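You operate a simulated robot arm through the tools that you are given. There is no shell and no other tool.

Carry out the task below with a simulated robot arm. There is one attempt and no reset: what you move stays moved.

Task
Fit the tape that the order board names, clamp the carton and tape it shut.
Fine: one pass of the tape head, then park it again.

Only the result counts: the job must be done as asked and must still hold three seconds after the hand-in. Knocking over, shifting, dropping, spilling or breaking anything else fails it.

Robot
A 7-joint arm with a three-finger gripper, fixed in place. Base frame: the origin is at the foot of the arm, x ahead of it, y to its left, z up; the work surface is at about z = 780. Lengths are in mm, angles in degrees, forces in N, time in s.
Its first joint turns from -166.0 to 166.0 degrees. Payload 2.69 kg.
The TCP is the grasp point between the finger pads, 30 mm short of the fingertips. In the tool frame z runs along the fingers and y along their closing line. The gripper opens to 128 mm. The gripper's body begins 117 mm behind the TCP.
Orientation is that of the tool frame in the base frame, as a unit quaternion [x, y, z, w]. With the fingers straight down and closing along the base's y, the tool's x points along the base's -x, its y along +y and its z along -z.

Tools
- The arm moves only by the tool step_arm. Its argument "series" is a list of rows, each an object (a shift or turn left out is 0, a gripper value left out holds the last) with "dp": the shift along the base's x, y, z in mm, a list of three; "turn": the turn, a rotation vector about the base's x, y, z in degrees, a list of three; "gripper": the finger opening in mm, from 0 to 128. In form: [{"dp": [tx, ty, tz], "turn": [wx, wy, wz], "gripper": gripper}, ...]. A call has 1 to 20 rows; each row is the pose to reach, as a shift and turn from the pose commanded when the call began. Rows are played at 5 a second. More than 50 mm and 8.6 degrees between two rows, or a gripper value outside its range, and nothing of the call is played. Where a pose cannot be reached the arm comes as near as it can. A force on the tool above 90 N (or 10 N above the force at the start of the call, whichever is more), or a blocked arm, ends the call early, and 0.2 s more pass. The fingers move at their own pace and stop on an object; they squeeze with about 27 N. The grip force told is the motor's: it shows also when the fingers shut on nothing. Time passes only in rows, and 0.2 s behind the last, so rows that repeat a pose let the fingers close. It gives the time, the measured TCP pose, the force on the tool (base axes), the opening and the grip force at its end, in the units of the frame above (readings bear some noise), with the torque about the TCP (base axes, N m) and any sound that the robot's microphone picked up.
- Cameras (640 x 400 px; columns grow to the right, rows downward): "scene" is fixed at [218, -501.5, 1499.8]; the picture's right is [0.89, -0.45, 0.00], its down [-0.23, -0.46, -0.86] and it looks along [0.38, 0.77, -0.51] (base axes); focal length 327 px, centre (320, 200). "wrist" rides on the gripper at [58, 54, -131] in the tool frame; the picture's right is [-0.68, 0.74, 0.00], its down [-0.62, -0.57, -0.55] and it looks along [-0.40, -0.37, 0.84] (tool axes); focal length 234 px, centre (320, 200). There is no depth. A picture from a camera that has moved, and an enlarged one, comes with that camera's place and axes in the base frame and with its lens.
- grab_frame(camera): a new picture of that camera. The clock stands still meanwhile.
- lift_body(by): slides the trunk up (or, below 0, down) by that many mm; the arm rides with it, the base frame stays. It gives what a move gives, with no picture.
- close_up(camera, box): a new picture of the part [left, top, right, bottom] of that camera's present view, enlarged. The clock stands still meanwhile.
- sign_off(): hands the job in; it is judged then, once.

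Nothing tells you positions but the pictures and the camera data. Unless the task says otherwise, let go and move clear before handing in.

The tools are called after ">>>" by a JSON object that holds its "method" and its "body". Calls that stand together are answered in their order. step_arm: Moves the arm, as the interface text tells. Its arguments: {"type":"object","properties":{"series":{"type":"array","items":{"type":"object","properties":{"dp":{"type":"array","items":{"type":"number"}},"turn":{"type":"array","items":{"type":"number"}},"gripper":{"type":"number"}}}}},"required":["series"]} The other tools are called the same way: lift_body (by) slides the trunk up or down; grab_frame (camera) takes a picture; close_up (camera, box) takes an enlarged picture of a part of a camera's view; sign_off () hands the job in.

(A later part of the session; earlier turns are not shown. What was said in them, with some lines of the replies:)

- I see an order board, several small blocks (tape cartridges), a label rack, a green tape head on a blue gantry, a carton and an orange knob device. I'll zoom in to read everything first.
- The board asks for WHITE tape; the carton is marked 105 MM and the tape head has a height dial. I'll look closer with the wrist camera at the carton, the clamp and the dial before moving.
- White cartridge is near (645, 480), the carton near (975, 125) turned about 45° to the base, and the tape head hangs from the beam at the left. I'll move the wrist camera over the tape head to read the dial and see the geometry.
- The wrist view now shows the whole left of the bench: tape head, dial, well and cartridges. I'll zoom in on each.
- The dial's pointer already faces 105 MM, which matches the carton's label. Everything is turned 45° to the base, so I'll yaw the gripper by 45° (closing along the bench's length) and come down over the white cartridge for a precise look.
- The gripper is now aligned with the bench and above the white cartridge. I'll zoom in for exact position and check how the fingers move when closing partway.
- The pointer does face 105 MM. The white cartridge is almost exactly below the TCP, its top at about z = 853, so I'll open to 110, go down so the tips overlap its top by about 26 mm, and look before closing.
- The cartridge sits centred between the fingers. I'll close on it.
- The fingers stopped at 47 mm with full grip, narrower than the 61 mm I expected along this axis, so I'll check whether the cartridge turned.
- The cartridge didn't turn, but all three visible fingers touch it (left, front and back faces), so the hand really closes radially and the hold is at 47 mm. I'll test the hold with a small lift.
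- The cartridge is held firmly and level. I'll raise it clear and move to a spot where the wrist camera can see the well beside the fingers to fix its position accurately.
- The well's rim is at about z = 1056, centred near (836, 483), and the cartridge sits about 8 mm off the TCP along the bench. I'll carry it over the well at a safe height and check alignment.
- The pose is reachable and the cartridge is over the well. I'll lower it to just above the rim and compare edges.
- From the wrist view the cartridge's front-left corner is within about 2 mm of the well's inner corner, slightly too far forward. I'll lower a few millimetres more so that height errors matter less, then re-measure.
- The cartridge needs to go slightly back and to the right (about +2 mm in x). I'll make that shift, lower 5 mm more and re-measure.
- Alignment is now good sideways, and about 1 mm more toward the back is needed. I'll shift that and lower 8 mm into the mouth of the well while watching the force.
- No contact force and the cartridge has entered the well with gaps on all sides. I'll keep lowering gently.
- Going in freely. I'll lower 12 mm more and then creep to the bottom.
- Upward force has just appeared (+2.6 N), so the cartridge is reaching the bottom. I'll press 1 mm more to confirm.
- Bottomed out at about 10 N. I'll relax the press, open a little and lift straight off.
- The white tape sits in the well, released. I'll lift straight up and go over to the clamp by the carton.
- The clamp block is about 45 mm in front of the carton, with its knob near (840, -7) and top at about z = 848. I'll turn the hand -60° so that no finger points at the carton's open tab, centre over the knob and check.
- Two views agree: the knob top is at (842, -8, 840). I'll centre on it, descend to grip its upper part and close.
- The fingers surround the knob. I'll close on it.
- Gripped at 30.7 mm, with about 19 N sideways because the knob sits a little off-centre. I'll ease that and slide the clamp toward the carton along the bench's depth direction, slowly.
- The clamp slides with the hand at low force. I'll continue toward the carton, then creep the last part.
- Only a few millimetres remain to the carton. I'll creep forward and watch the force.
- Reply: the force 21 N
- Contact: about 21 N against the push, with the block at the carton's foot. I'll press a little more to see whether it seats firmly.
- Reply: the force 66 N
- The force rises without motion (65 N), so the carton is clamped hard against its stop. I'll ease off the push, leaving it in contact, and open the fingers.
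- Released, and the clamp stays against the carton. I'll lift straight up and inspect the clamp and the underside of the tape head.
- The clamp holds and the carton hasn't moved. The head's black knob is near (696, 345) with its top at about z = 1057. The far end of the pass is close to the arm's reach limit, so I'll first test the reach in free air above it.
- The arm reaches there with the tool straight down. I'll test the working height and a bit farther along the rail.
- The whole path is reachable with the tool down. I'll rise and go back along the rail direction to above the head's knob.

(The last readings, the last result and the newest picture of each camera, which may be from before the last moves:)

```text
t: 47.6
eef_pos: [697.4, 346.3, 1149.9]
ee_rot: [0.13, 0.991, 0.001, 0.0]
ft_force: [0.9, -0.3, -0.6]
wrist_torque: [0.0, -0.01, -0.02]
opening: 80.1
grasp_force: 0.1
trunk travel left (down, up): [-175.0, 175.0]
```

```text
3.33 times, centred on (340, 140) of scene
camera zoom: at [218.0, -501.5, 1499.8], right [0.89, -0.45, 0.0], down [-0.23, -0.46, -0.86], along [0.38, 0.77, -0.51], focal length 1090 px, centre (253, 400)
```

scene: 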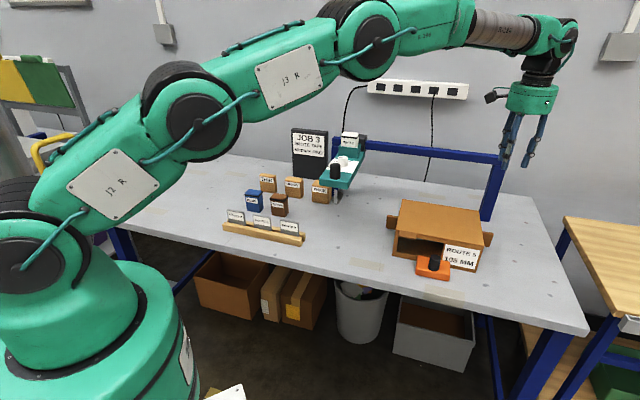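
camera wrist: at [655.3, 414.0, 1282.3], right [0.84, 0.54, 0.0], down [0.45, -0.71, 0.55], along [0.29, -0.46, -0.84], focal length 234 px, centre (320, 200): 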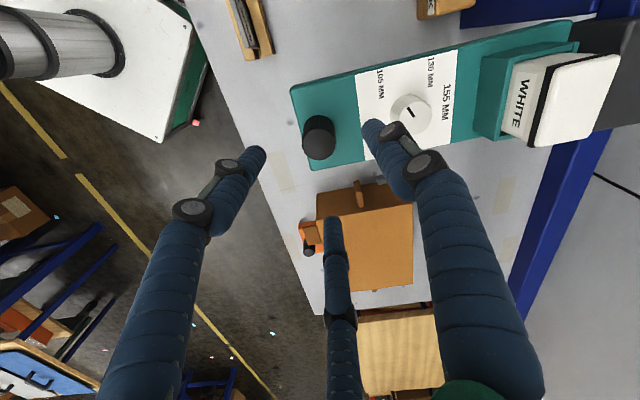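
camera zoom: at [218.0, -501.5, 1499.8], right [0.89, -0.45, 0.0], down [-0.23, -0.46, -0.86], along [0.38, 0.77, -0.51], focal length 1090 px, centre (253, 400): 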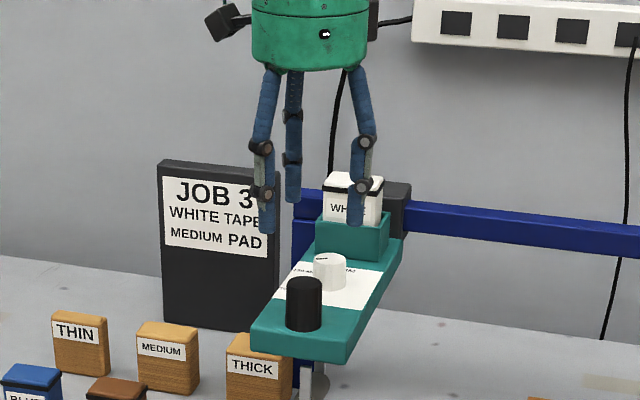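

The knob is within 2 mm of the TCP axis. I'll descend and close on it.

>>> {"method": "step_arm", "body": {"series": [{"dp": [0, -1.5, -25]}, {"dp": [0, -1.5, -50]}, {"dp": [0, -1.5, -75]}, {"dp": [0, -1.5, -91]}, {"dp": [0, -1.5, -91]}]}}

>>> {"method": "grab_frame", "body": {"camera": "wrist"}}

>>> {"method": "step_arm", "body": {"series": [{"gripper": 50}, {"gripper": 25}, {"gripper": 25}, {"gripper": 25}]}}

>>> {"method": "close_up", "body": {"camera": "scene", "box": [280, 100, 400, 220]}}

```text
t: 48.8
eef_pos: [697.7, 344.1, 1057.9]
ee_rot: [0.131, 0.991, 0.0, -0.001]
ft_force: [0.5, 0.2, -0.4]
wrist_torque: [0.0, 0.05, -0.02]
opening: 80.0
grasp_force: 0.0
trunk travel left (down, up): [-175.0, 175.0]
```

```text
taken
camera wrist: at [654.5, 411.8, 1191.9], right [0.84, 0.54, 0.0], down [0.45, -0.71, 0.55], along [0.29, -0.46, -0.84], focal length 234 px, centre (320, 200)
```

wrist: 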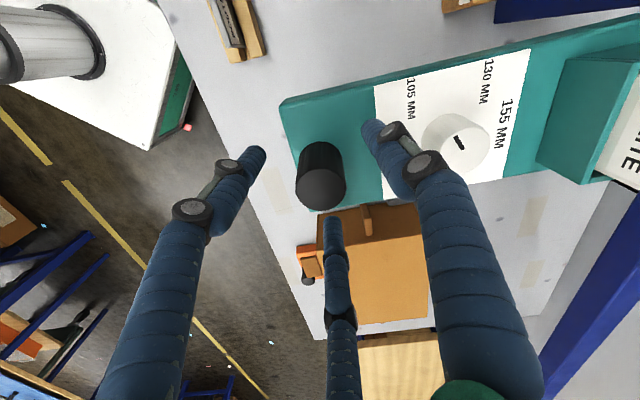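

```text
t: 49.8
eef_pos: [698.0, 344.4, 1060.0]
ee_rot: [0.13, 0.992, 0.0, 0.0]
ft_force: [10.8, -5.1, -2.1]
wrist_torque: [-0.09, -0.38, 0.03]
opening: 35.1
grasp_force: 45.1
trunk travel left (down, up): [-175.0, 175.0]
```

```text
3.33 times, centred on (340, 160) of scene
camera zoom: at [218.0, -501.5, 1499.8], right [0.89, -0.45, 0.0], down [-0.23, -0.46, -0.86], along [0.38, 0.77, -0.51], focal length 1090 px, centre (253, 333)
```

zoom: 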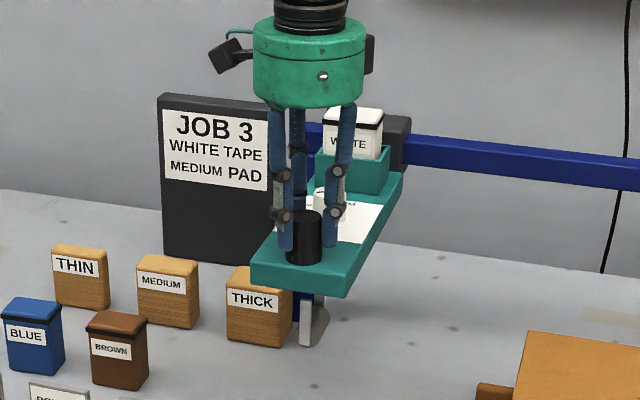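

The knob is gripped at 35 mm. I'll start drawing the head along the rail slowly, checking the force.

>>> {"method": "step_arm", "body": {"series": [{"dp": [2, -2, 0]}, {"dp": [5, -5, 0]}, {"dp": [9, -9, 0]}, {"dp": [14, -14, 0]}, {"dp": [19, -19, 0]}, {"dp": [24, -24, 0]}]}}

>>> {"method": "grab_frame", "body": {"camera": "scene"}}

```text
t: 51.2
eef_pos: [723.2, 319.7, 1059.5]
ee_rot: [0.132, 0.991, 0.0, 0.001]
ft_force: [6.9, 4.9, 7.4]
wrist_torque: [0.44, -0.07, 0.12]
opening: 34.9
grasp_force: 44.9
trunk travel left (down, up): [-175.0, 175.0]
```

```text
taken
```

scene: 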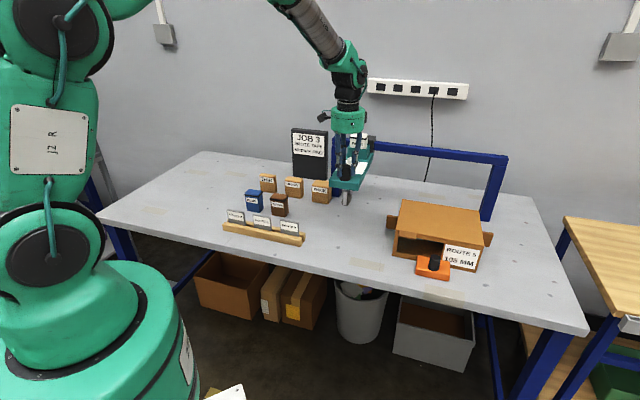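

It moves freely. Before reaching the carton I'll check the roller's height under the head against the carton's top.

>>> {"method": "close_up", "body": {"camera": "scene", "box": [320, 150, 370, 215]}}

>>> {"method": "close_up", "body": {"camera": "scene", "box": [330, 150, 500, 270]}}

>>> {"method": "grab_frame", "body": {"camera": "wrist"}}

```text
6.15 times, centred on (345, 182) of scene
camera zoom: at [218.0, -501.5, 1499.8], right [0.89, -0.45, 0.0], down [-0.23, -0.46, -0.86], along [0.38, 0.77, -0.51], focal length 2013 px, centre (166, 308)
```

zoom: 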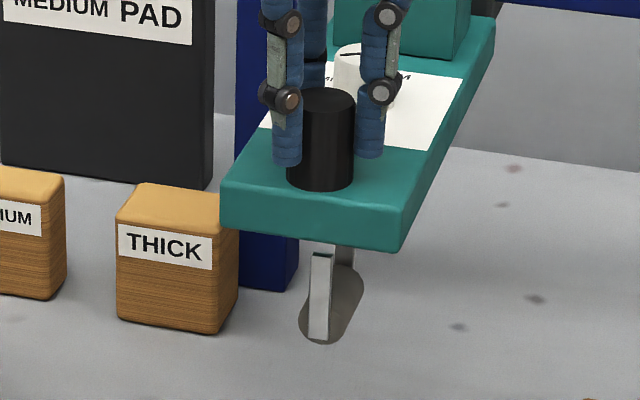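

```text
3.33 times, centred on (415, 210) of scene
camera zoom: at [218.0, -501.5, 1499.8], right [0.89, -0.45, 0.0], down [-0.23, -0.46, -0.86], along [0.38, 0.77, -0.51], focal length 1090 px, centre (3, 167)
```

zoom: 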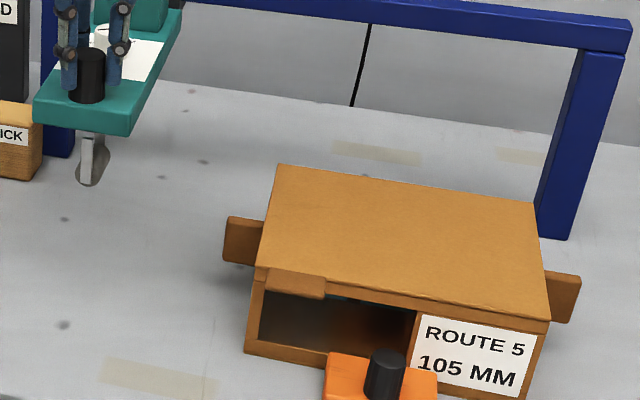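

```text
taken
camera wrist: at [679.2, 387.4, 1192.0], right [0.84, 0.54, 0.0], down [0.45, -0.71, 0.55], along [0.29, -0.46, -0.84], focal length 234 px, centre (320, 200)
```

wrist: 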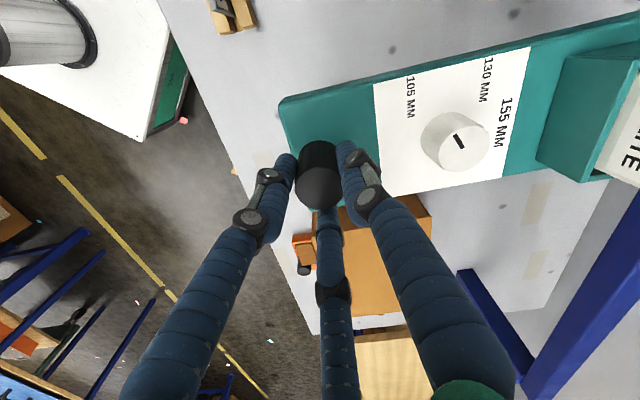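

The roller hangs at roughly the carton's top height, as the 105 setting implies. I'll continue to just short of the carton.

>>> {"method": "step_arm", "body": {"series": [{"dp": [10, -10, 0]}, {"dp": [20, -20, 0]}, {"dp": [30, -30, 0]}, {"dp": [40, -40, 0]}, {"dp": [50, -50, 0]}, {"dp": [60, -60, 0]}, {"dp": [70, -70, 0]}, {"dp": [80, -80, 0]}, {"dp": [90, -90, 0]}, {"dp": [98, -98, 0]}, {"dp": [98, -98, 0]}]}}

>>> {"method": "close_up", "body": {"camera": "scene", "box": [350, 140, 500, 260]}}

>>> {"method": "close_up", "body": {"camera": "scene", "box": [370, 170, 430, 240]}}

```text
t: 53.6
eef_pos: [819.8, 222.0, 1059.9]
ee_rot: [0.132, 0.991, 0.0, 0.001]
ft_force: [10.6, 6.6, 11.7]
wrist_torque: [0.12, -0.15, -0.03]
opening: 34.7
grasp_force: 44.9
trunk travel left (down, up): [-175.0, 175.0]
```

```text
3.33 times, centred on (425, 200) of scene
camera zoom: at [218.0, -501.5, 1499.8], right [0.89, -0.45, 0.0], down [-0.23, -0.46, -0.86], along [0.38, 0.77, -0.51], focal length 1090 px, centre (-30, 200)
```

zoom: 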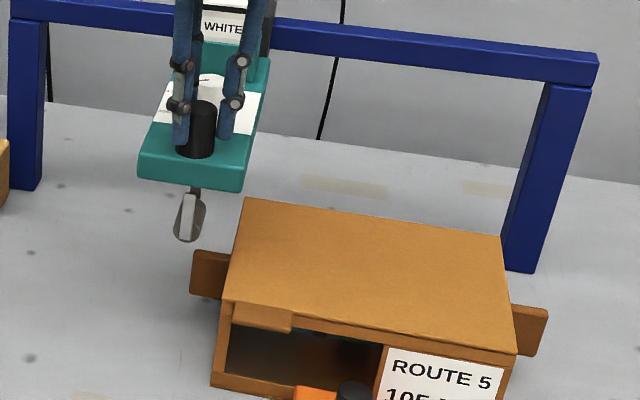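

```text
5.71 times, centred on (400, 205) of scene
camera zoom: at [218.0, -501.5, 1499.8], right [0.89, -0.45, 0.0], down [-0.23, -0.46, -0.86], along [0.38, 0.77, -0.51], focal length 1869 px, centre (-137, 171)
```

zoom: 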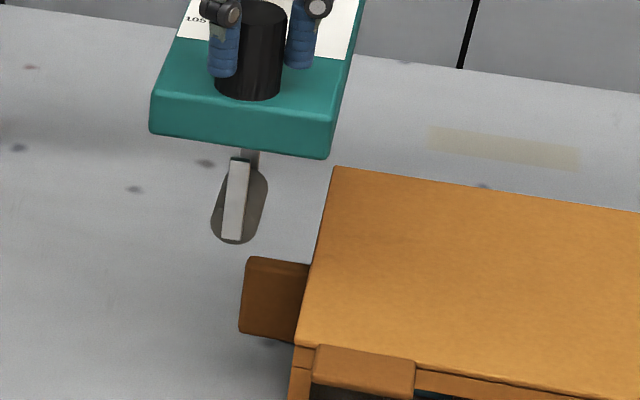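

The roller is just short of the carton. I'll relieve the slight side load and move on slowly, watching for contact with the carton's edge.

>>> {"method": "step_arm", "body": {"series": [{"dp": [0.6, 0.6, 0.7]}, {"dp": [5.6, -4.4, 0.7]}, {"dp": [10.6, -9.4, 0.7]}, {"dp": [15.6, -14.4, 0.7]}, {"dp": [20.6, -19.4, 0.7]}, {"dp": [25.6, -24.4, 0.7]}, {"dp": [30.6, -29.4, 0.7]}, {"dp": [30.6, -29.4, 0.7]}]}}

>>> {"method": "close_up", "body": {"camera": "scene", "box": [370, 160, 480, 260]}}

>>> {"method": "close_up", "body": {"camera": "scene", "box": [380, 180, 430, 230]}}

```text
t: 55.4
eef_pos: [849.3, 192.7, 1059.5]
ee_rot: [0.13, 0.991, -0.001, 0.0]
ft_force: [-1.7, 0.9, -0.4]
wrist_torque: [-0.07, 0.26, 0.17]
opening: 34.9
grasp_force: 45.1
trunk travel left (down, up): [-175.0, 175.0]
```

```text
4.00 times, centred on (425, 210) of scene
camera zoom: at [218.0, -501.5, 1499.8], right [0.89, -0.45, 0.0], down [-0.23, -0.46, -0.86], along [0.38, 0.77, -0.51], focal length 1309 px, centre (-100, 160)
```

zoom: 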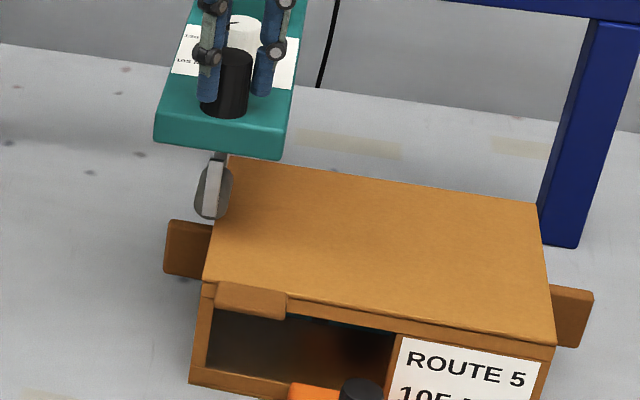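

```text
8.00 times, centred on (405, 205) of scene
camera zoom: at [218.0, -501.5, 1499.8], right [0.89, -0.45, 0.0], down [-0.23, -0.46, -0.86], along [0.38, 0.77, -0.51], focal length 2617 px, centre (-360, 160)
```

zoom: 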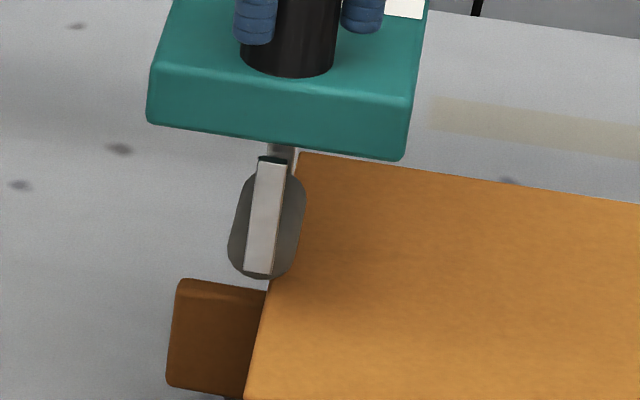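

The roller has cleared the carton's edge without force and rides over its top. I'll carry on across the carton.

>>> {"method": "step_arm", "body": {"series": [{"dp": [7, -7, 0]}, {"dp": [14, -14, 0]}, {"dp": [21, -21, 0]}, {"dp": [28, -28, 0]}, {"dp": [35, -35, 0]}, {"dp": [42, -42, 0]}, {"dp": [49, -49, 0]}, {"dp": [56, -56, 0]}, {"dp": [63, -63, 0]}, {"dp": [70, -70, 0]}, {"dp": [77, -77, 0]}, {"dp": [84, -84, 0]}, {"dp": [91, -91, 0]}, {"dp": [98, -98, 0]}]}}

>>> {"method": "grab_frame", "body": {"camera": "scene"}}

>>> {"method": "close_up", "body": {"camera": "scene", "box": [370, 160, 510, 270]}}

```text
t: 58.4
eef_pos: [948.0, 94.0, 1059.3]
ee_rot: [0.131, 0.991, 0.001, -0.001]
ft_force: [-2.4, -6.5, -6.2]
wrist_torque: [0.45, 0.52, 0.28]
opening: 35.0
grasp_force: 44.5
trunk travel left (down, up): [-175.0, 175.0]
```

```text
taken
```

scene: 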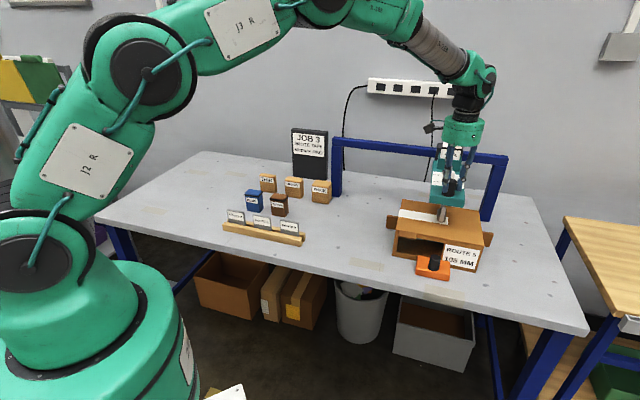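

```text
3.64 times, centred on (440, 215) of scene
camera zoom: at [218.0, -501.5, 1499.8], right [0.89, -0.45, 0.0], down [-0.23, -0.46, -0.86], along [0.38, 0.77, -0.51], focal length 1190 px, centre (-116, 146)
```

zoom: 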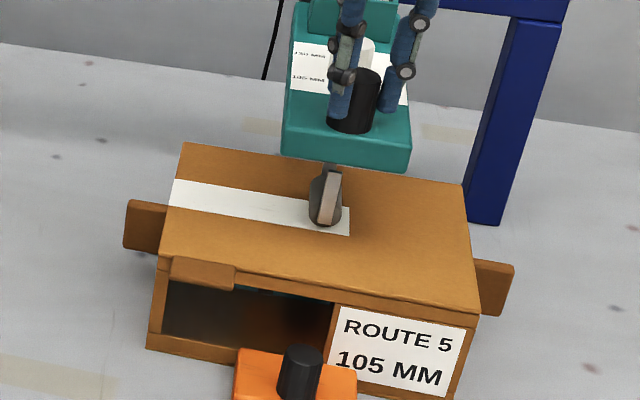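

White tape is being laid across the carton's top. I'll finish the pass beyond the right-hand edge.

>>> {"method": "step_arm", "body": {"series": [{"dp": [7, -7, -0.3]}, {"dp": [14, -14, -0.3]}, {"dp": [21, -21, -0.3]}, {"dp": [28, -28, -0.3]}, {"dp": [35, -35, -0.3]}, {"dp": [42, -42, -0.3]}, {"dp": [49, -49, -0.3]}, {"dp": [56, -56, -0.3]}, {"dp": [63, -63, -0.3]}, {"dp": [70, -70, -0.3]}, {"dp": [77, -77, -0.3]}, {"dp": [84, -84, -0.3]}, {"dp": [91, -91, -0.3]}, {"dp": [96, -96, -0.3]}]}}

>>> {"method": "grab_frame", "body": {"camera": "scene"}}

>>> {"method": "close_up", "body": {"camera": "scene", "box": [370, 160, 530, 280]}}

```text
t: 61.4
eef_pos: [1045.8, -2.6, 1060.6]
ee_rot: [0.131, 0.991, -0.001, 0.003]
ft_force: [-0.5, 0.7, -0.7]
wrist_torque: [-0.03, 0.07, 0.02]
opening: 25.1
grasp_force: 0.0
trunk travel left (down, up): [-175.0, 175.0]
```

```text
taken
```

scene: 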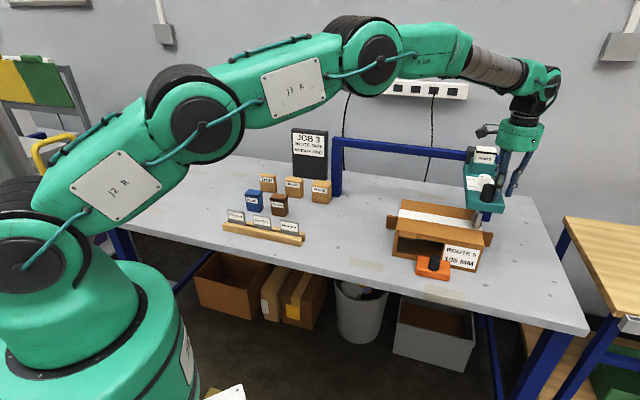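

```text
3.33 times, centred on (450, 220) of scene
camera zoom: at [218.0, -501.5, 1499.8], right [0.89, -0.45, 0.0], down [-0.23, -0.46, -0.86], along [0.38, 0.77, -0.51], focal length 1090 px, centre (-113, 133)
```

zoom: 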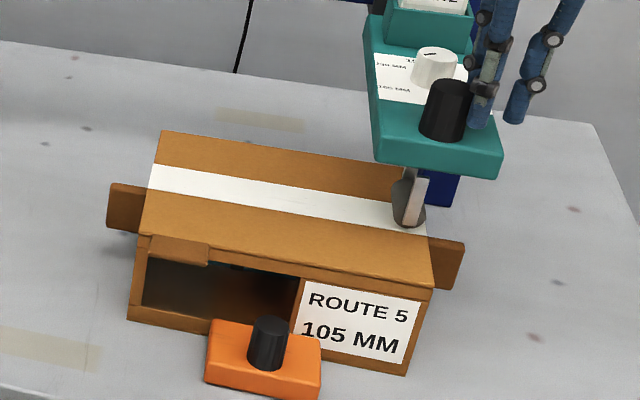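

The fingers slipped off the knob near the end — the head has probably reached its rail stop. I'll look at where the knob and the tape's end are.

>>> {"method": "grab_frame", "body": {"camera": "wrist"}}

>>> {"method": "close_up", "body": {"camera": "scene", "box": [460, 130, 550, 240]}}

>>> {"method": "close_up", "body": {"camera": "scene", "box": [465, 200, 505, 250]}}

```text
taken
camera wrist: at [1002.9, 65.1, 1193.7], right [0.84, 0.54, 0.0], down [0.44, -0.71, 0.55], along [0.3, -0.46, -0.83], focal length 234 px, centre (320, 200)
```

wrist: 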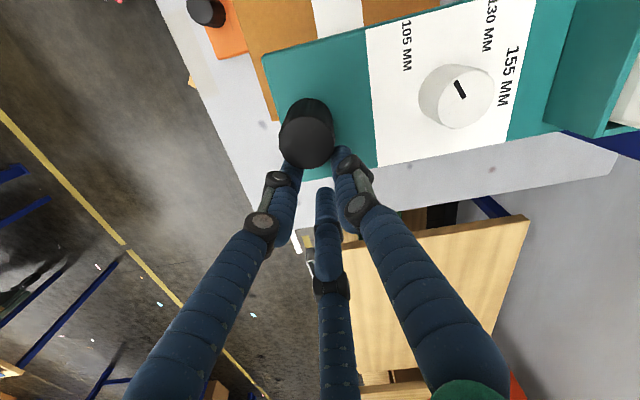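

```text
3.64 times, centred on (505, 185) of scene
camera zoom: at [218.0, -501.5, 1499.8], right [0.89, -0.45, 0.0], down [-0.23, -0.46, -0.86], along [0.38, 0.77, -0.51], focal length 1190 px, centre (-353, 254)
```

zoom: 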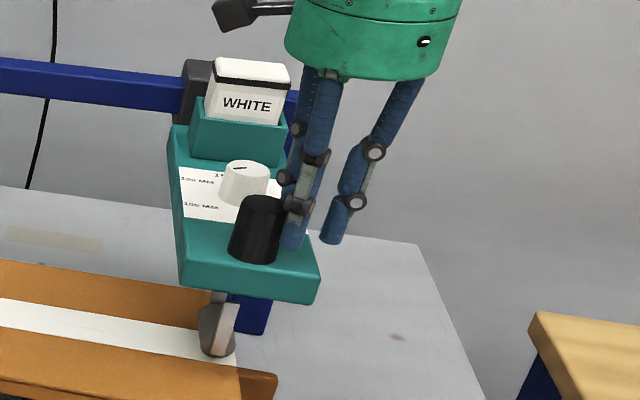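

```text
8.00 times, centred on (485, 225) of scene
camera zoom: at [218.0, -501.5, 1499.8], right [0.89, -0.45, 0.0], down [-0.23, -0.46, -0.86], along [0.38, 0.77, -0.51], focal length 2617 px, centre (-1000, 0)
```

zoom: 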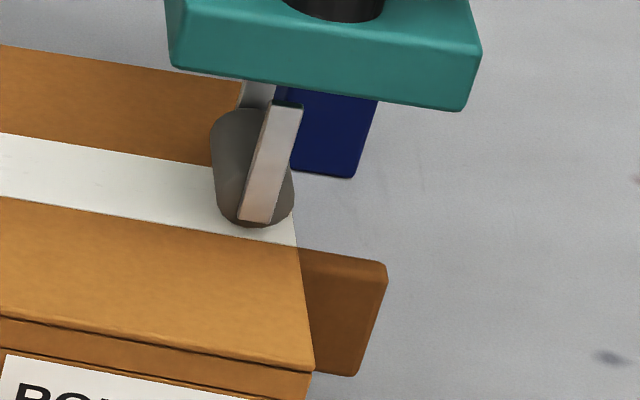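

The tape already reaches the carton's right edge and the head stands at about e1 = 705 mm along the rail. I'll lift off, re-centre on the knob and re-grip, to make sure the head is really at the end of its travel.

>>> {"method": "step_arm", "body": {"series": [{"dp": [0, 0, 15]}, {"dp": [0, 0, 50]}, {"dp": [0, 0, 85]}, {"dp": [0, 0, 85], "gripper": 80}, {"dp": [-12, 12, 85]}, {"dp": [-25, 25.5, 85]}, {"dp": [-25, 25.5, 85]}]}}

>>> {"method": "grab_frame", "body": {"camera": "wrist"}}

>>> {"method": "close_up", "body": {"camera": "wrist", "box": [270, 80, 370, 200]}}

>>> {"method": "close_up", "body": {"camera": "scene", "box": [380, 150, 530, 280]}}

```text
t: 63.0
eef_pos: [1018.3, 24.3, 1144.8]
ee_rot: [0.13, 0.991, 0.0, 0.0]
ft_force: [-0.4, 0.8, 0.9]
wrist_torque: [-0.01, -0.03, -0.02]
opening: 79.8
grasp_force: 0.0
trunk travel left (down, up): [-175.0, 175.0]
```

```text
taken
camera wrist: at [975.9, 91.5, 1277.0], right [0.84, 0.54, 0.0], down [0.45, -0.71, 0.55], along [0.29, -0.46, -0.84], focal length 234 px, centre (320, 200)
```

wrist: 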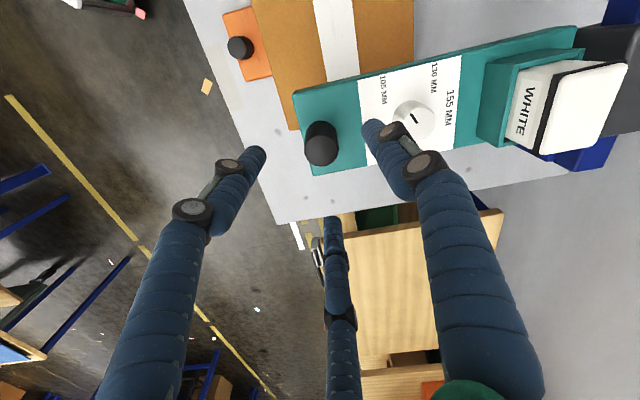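

```text
3.33 times, centred on (320, 140) of wrist
camera zoom: at [975.9, 91.5, 1277.0], right [0.84, 0.54, 0.0], down [0.45, -0.71, 0.55], along [0.29, -0.46, -0.84], focal length 781 px, centre (320, 400)
```

zoom: 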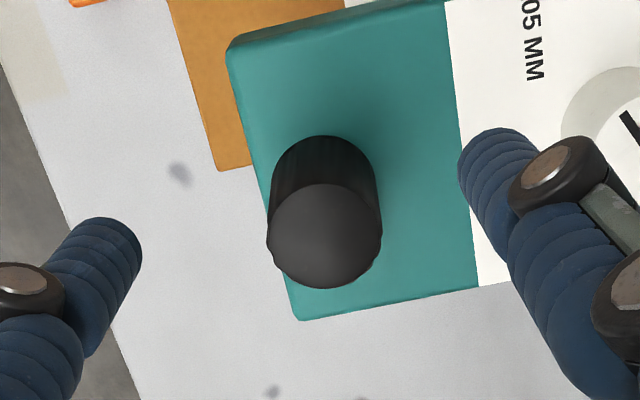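

```text
3.08 times, centred on (455, 215) of scene
camera zoom: at [218.0, -501.5, 1499.8], right [0.89, -0.45, 0.0], down [-0.23, -0.46, -0.86], along [0.38, 0.77, -0.51], focal length 1007 px, centre (-95, 154)
```

zoom: 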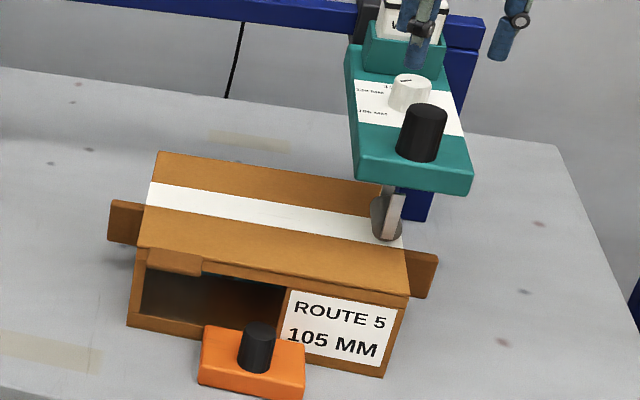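

The knob has travelled almost exactly 460 mm, which looks like the rail's end. I'll re-grip it and nudge to confirm before returning.

>>> {"method": "step_arm", "body": {"series": [{"dp": [4.2, -3.9, 0]}, {"dp": [4.2, -3.9, -30]}, {"dp": [4.2, -3.9, -60]}, {"dp": [4.2, -3.9, -86]}, {"dp": [4.2, -3.9, -86]}, {"dp": [4.2, -3.9, -86], "gripper": 50}, {"dp": [4.2, -3.9, -86], "gripper": 25}, {"dp": [4.2, -3.9, -86], "gripper": 25}, {"dp": [4.2, -3.9, -86], "gripper": 25}]}}

>>> {"method": "step_arm", "body": {"series": [{"dp": [0.7, -0.7, 0]}, {"dp": [1.4, -1.4, 0]}, {"dp": [1.4, -1.4, 0]}]}}

```text
t: 65.0
eef_pos: [1023.2, 19.7, 1057.8]
ee_rot: [0.13, 0.991, 0.0, 0.0]
ft_force: [0.4, -5.4, -2.7]
wrist_torque: [-0.24, -0.05, 0.01]
opening: 35.6
grasp_force: 7.8
trunk travel left (down, up): [-175.0, 175.0]
```

```text
t: 65.8
eef_pos: [1022.6, 20.3, 1056.8]
ee_rot: [0.13, 0.991, 0.0, 0.0]
ft_force: [-9.3, -1.9, -3.8]
wrist_torque: [0.03, 0.28, -0.05]
opening: 35.9
grasp_force: 7.7
trunk travel left (down, up): [-175.0, 175.0]
```

>>> {"method": "step_arm", "body": {"series": [{"dp": [1, -1, 0]}, {"dp": [2, -2, 0]}, {"dp": [2, -2, 0]}]}}

>>> {"method": "grab_frame", "body": {"camera": "wrist"}}

>>> {"method": "close_up", "body": {"camera": "scene", "box": [440, 120, 550, 240]}}

```text
t: 66.6
eef_pos: [1024.0, 17.9, 1059.0]
ee_rot: [0.129, 0.992, 0.0, -0.001]
ft_force: [-23.7, 6.8, -1.3]
wrist_torque: [0.15, 0.62, 0.07]
opening: 37.0
grasp_force: 45.1
trunk travel left (down, up): [-175.0, 175.0]
```

```text
taken
camera wrist: at [982.1, 84.8, 1191.0], right [0.84, 0.54, 0.0], down [0.45, -0.71, 0.55], along [0.29, -0.46, -0.84], focal length 234 px, centre (320, 200)
```

wrist: 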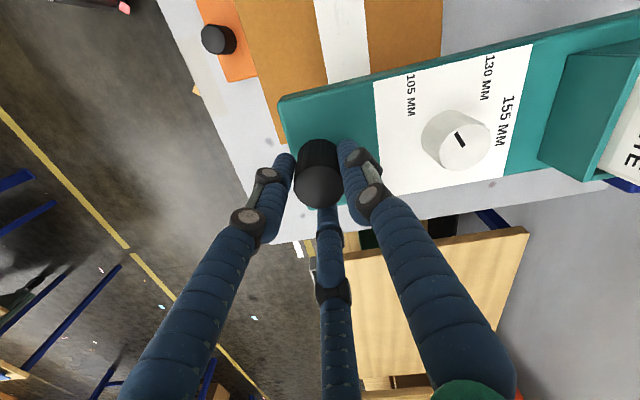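

```text
3.33 times, centred on (495, 180) of scene
camera zoom: at [218.0, -501.5, 1499.8], right [0.89, -0.45, 0.0], down [-0.23, -0.46, -0.86], along [0.38, 0.77, -0.51], focal length 1090 px, centre (-263, 267)
```

zoom: 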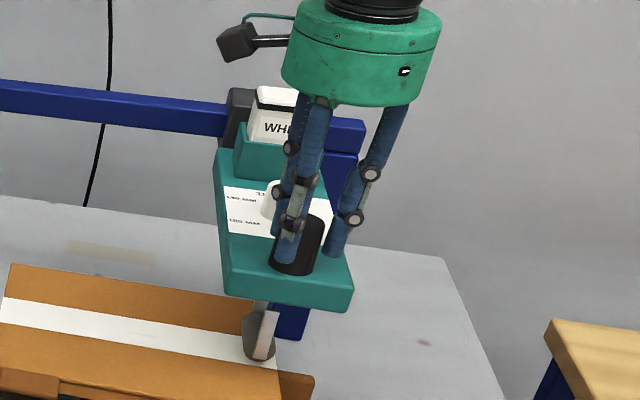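

The force builds up with no motion, so the head is at its rail end and the pass is done. I'll now bring it back toward its park position the same way.

>>> {"method": "step_arm", "body": {"series": [{"dp": [-3, 3, 0]}, {"dp": [-6, 6, 0]}, {"dp": [-12, 12, 0]}, {"dp": [-18, 18, 0]}, {"dp": [-25, 25, 0]}, {"dp": [-32, 32, 0]}, {"dp": [-39, 39, 0]}, {"dp": [-46, 46, 0]}, {"dp": [-53, 53, 0]}, {"dp": [-60, 60, 0]}, {"dp": [-67, 67, 0]}, {"dp": [-74, 74, 0]}, {"dp": [-81, 81, 0]}]}}

>>> {"method": "close_up", "body": {"camera": "scene", "box": [370, 120, 530, 280]}}

```text
t: 69.4
eef_pos: [943.5, 98.3, 1058.3]
ee_rot: [0.131, 0.991, 0.0, -0.001]
ft_force: [-9.7, -7.8, -3.5]
wrist_torque: [-0.69, -0.21, -0.07]
opening: 35.0
grasp_force: 45.2
trunk travel left (down, up): [-175.0, 175.0]
```

```text
2.50 times, centred on (450, 200) of scene
camera zoom: at [218.0, -501.5, 1499.8], right [0.89, -0.45, 0.0], down [-0.23, -0.46, -0.86], along [0.38, 0.77, -0.51], focal length 818 px, centre (-5, 200)
```

zoom: 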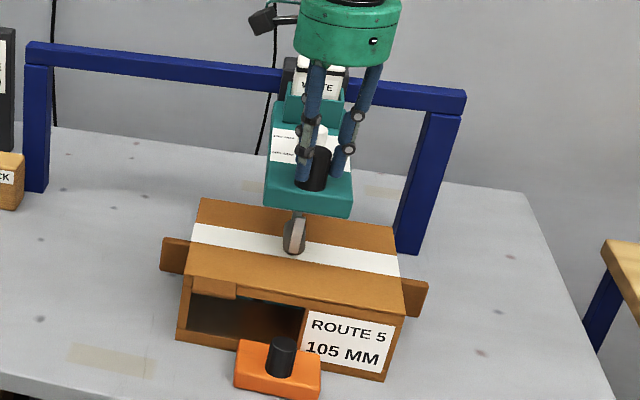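

The tape spans the whole top and the head follows. I'll keep returning it.

>>> {"method": "step_arm", "body": {"series": [{"dp": [-8.6, 7.4, 0]}, {"dp": [-17.6, 16.4, 0]}, {"dp": [-26.6, 25.4, 0]}, {"dp": [-35.6, 34.4, 0]}, {"dp": [-44.6, 43.4, 0]}, {"dp": [-53.6, 52.4, 0]}, {"dp": [-62.6, 61.4, 0]}, {"dp": [-71.6, 70.4, 0]}, {"dp": [-80.6, 79.4, 0]}, {"dp": [-89.6, 88.4, 0]}, {"dp": [-98.6, 97.4, 0]}, {"dp": [-107.6, 106.4, 0]}, {"dp": [-116.6, 115.4, 0]}, {"dp": [-125.6, 124.4, 0]}]}}

>>> {"method": "grab_frame", "body": {"camera": "scene"}}

```text
t: 72.4
eef_pos: [820.1, 223.1, 1058.4]
ee_rot: [0.131, 0.991, 0.0, 0.0]
ft_force: [2.1, 5.5, 4.0]
wrist_torque: [-0.4, -0.4, 0.1]
opening: 35.0
grasp_force: 44.6
trunk travel left (down, up): [-175.0, 175.0]
```

```text
taken
```

scene: 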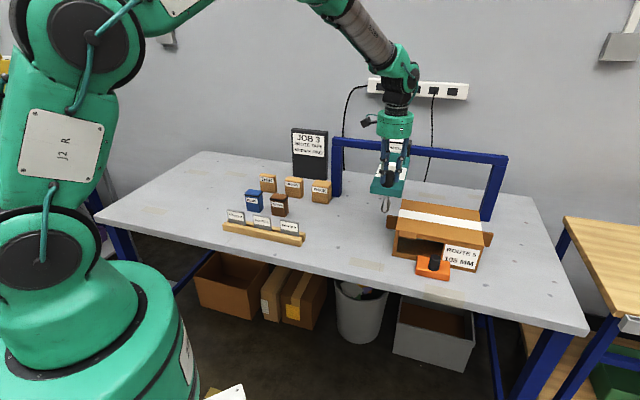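

Nearly home. I'll bring it the remaining 172 mm to its park position.

>>> {"method": "step_arm", "body": {"series": [{"dp": [-8.8, 9.2, 0]}, {"dp": [-17.8, 18.2, 0]}, {"dp": [-26.8, 27.2, 0]}, {"dp": [-35.8, 36.2, 0]}, {"dp": [-44.8, 45.2, 0]}, {"dp": [-53.8, 54.2, 0]}, {"dp": [-62.8, 63.2, 0]}, {"dp": [-71.8, 72.2, 0]}, {"dp": [-80.8, 81.2, 0]}, {"dp": [-89.8, 90.2, 0]}, {"dp": [-98.8, 99.2, 0]}, {"dp": [-107.8, 108.2, 0]}, {"dp": [-114.8, 115.2, 0]}, {"dp": [-119.8, 120.2, 0]}, {"dp": [-119.8, 120.2, 0]}]}}

>>> {"method": "close_up", "body": {"camera": "scene", "box": [280, 100, 400, 220]}}

```text
t: 75.6
eef_pos: [699.5, 343.9, 1057.4]
ee_rot: [0.131, 0.991, 0.0, 0.0]
ft_force: [-2.1, 3.7, 6.3]
wrist_torque: [0.37, 0.19, 0.07]
opening: 34.9
grasp_force: 44.8
trunk travel left (down, up): [-175.0, 175.0]
```

```text
3.33 times, centred on (340, 160) of scene
camera zoom: at [218.0, -501.5, 1499.8], right [0.89, -0.45, 0.0], down [-0.23, -0.46, -0.86], along [0.38, 0.77, -0.51], focal length 1090 px, centre (253, 333)
```

zoom: 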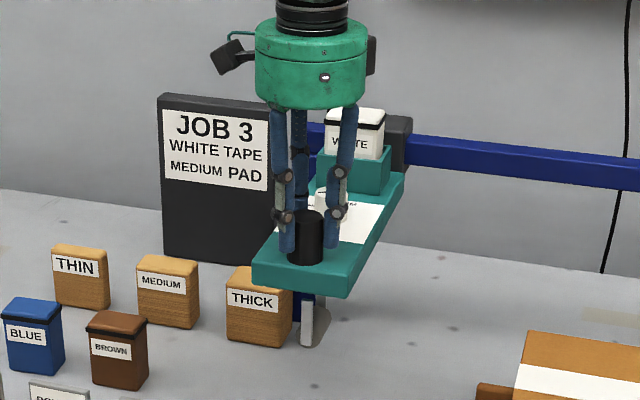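

Almost identical to the start view. I'll nudge gently further to the left to make sure it is against the park stop.

>>> {"method": "step_arm", "body": {"series": [{"dp": [-1, 1, 0]}, {"dp": [-2, 2, 0]}, {"dp": [-2, 2, 0]}]}}

>>> {"method": "step_arm", "body": {"series": [{"dp": [-1, 1, 0]}, {"dp": [-1, 1, 0]}]}}

>>> {"method": "close_up", "body": {"camera": "scene", "box": [280, 100, 400, 220]}}

```text
t: 76.4
eef_pos: [698.5, 345.1, 1056.6]
ee_rot: [0.131, 0.991, 0.0, 0.0]
ft_force: [2.2, -1.9, 2.8]
wrist_torque: [-0.19, -0.17, 0.13]
opening: 34.9
grasp_force: 45.1
trunk travel left (down, up): [-175.0, 175.0]
```

```text
t: 77.0
eef_pos: [697.5, 344.9, 1057.4]
ee_rot: [0.13, 0.992, 0.0, -0.001]
ft_force: [12.5, -14.0, 1.4]
wrist_torque: [-0.7, -0.51, 0.1]
opening: 35.1
grasp_force: 44.8
trunk travel left (down, up): [-175.0, 175.0]
```

```text
3.33 times, centred on (340, 160) of scene
camera zoom: at [218.0, -501.5, 1499.8], right [0.89, -0.45, 0.0], down [-0.23, -0.46, -0.86], along [0.38, 0.77, -0.51], focal length 1090 px, centre (253, 333)
```

zoom: 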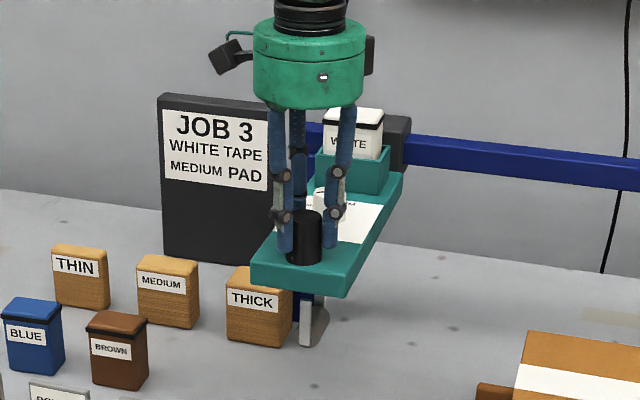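

The park stop is felt (19 N) and the picture matches the start. I'll ease off, open and lift away.

>>> {"method": "step_arm", "body": {"series": [{"dp": [0.8, -0.8, 0]}, {"dp": [0.8, -0.8, 0], "gripper": 45}, {"dp": [0.8, -0.8, 0], "gripper": 65}, {"dp": [0.8, -0.8, 0], "gripper": 80}, {"dp": [0.8, -0.8, 0], "gripper": 80}, {"dp": [0.8, -0.8, 15]}, {"dp": [0.8, -0.8, 45]}, {"dp": [0.8, -0.8, 85]}, {"dp": [0.8, -0.8, 125]}, {"dp": [0.8, -0.8, 165]}, {"dp": [-20, -30, 190]}, {"dp": [-50, -60, 200]}, {"dp": [-75, -90, 200]}, {"dp": [-75, -90, 200]}]}}

>>> {"method": "grab_frame", "body": {"camera": "scene"}}

>>> {"method": "close_up", "body": {"camera": "scene", "box": [280, 110, 400, 220]}}

>>> {"method": "close_up", "body": {"camera": "scene", "box": [370, 180, 510, 296]}}

>>> {"method": "grab_frame", "body": {"camera": "wrist"}}

```text
t: 80.0
eef_pos: [621.4, 255.4, 1257.0]
ee_rot: [0.132, 0.991, 0.0, 0.0]
ft_force: [-1.0, -0.7, 0.1]
wrist_torque: [0.02, -0.02, 0.03]
opening: 80.0
grasp_force: 0.0
trunk travel left (down, up): [-175.0, 175.0]
```

```text
taken
```

scene: 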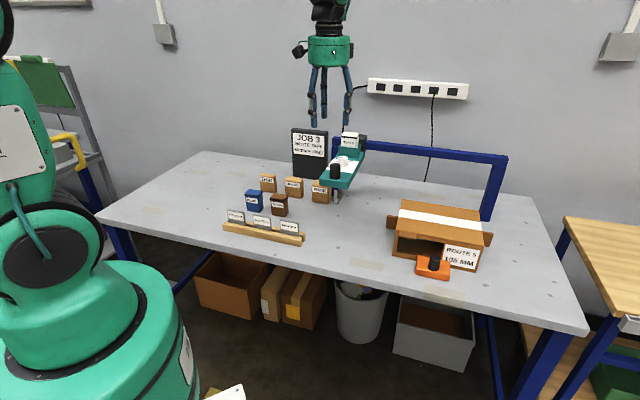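

```text
3.64 times, centred on (340, 165) of scene
camera zoom: at [218.0, -501.5, 1499.8], right [0.89, -0.45, 0.0], down [-0.23, -0.46, -0.86], along [0.38, 0.77, -0.51], focal length 1190 px, centre (247, 327)
```

zoom: 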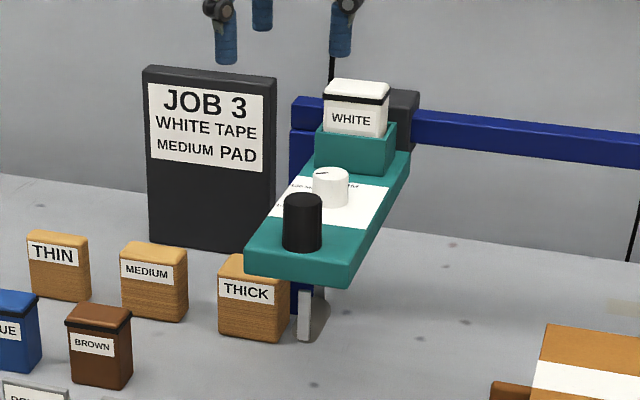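

```text
3.45 times, centred on (440, 238) of scene
camera zoom: at [218.0, -501.5, 1499.8], right [0.89, -0.45, 0.0], down [-0.23, -0.46, -0.86], along [0.38, 0.77, -0.51], focal length 1128 px, centre (-94, 69)
```

zoom: 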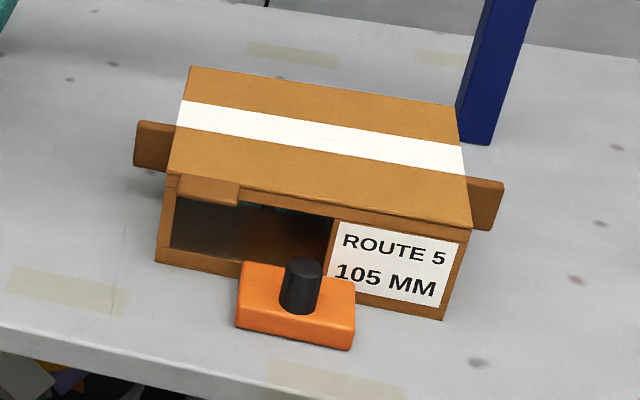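

```text
taken
camera wrist: at [578.6, 322.0, 1390.5], right [0.84, 0.54, 0.0], down [0.45, -0.71, 0.55], along [0.29, -0.46, -0.84], focal length 234 px, centre (320, 200)
```

wrist: 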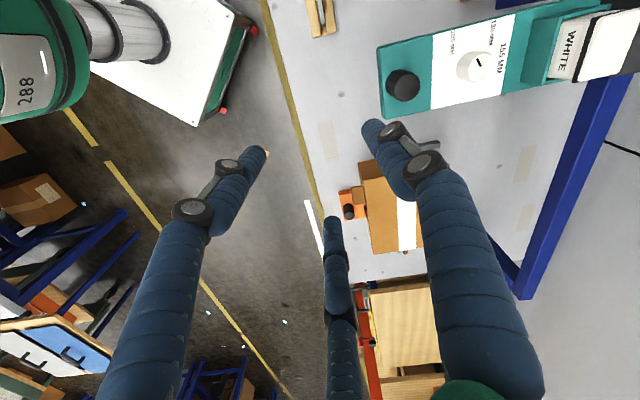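

The white tape sits in the head's well and the clamp is tight against the carton. White tape runs across the full width of the carton's top, the head is back at its park stop, and the arm is clear. Nothing else has moved, so I'm handing the job in.

>>> {"method": "sign_off", "body": {}}

```text
The job is handed in.
```

The job is done and handed in. I haven't been shown a verdict.

- **Tape:** The board names white tape. The white cartridge is pressed to the bottom of the tape head's well.
- **Height dial:** It already pointed to 105 MM, which matches the carton's label, so I left it alone.
- **Clamp:** I slid the clamp against the front of the carton until it pressed hard with no further movement. It stayed put after I let go.
- **Taping:** I made one pass of the head to the end of its rail, and the white tape covers the full width of the carton's top. My grip slipped off the head's knob right at the end of the rail. I gripped it again and confirmed the head was at its stop before bringing it back.
- **Parking:** The head is back against its park stop. The arm is clear, and nothing else on the bench looks moved.

I left the medium pad and the route tags alone, since the task did not ask for them.
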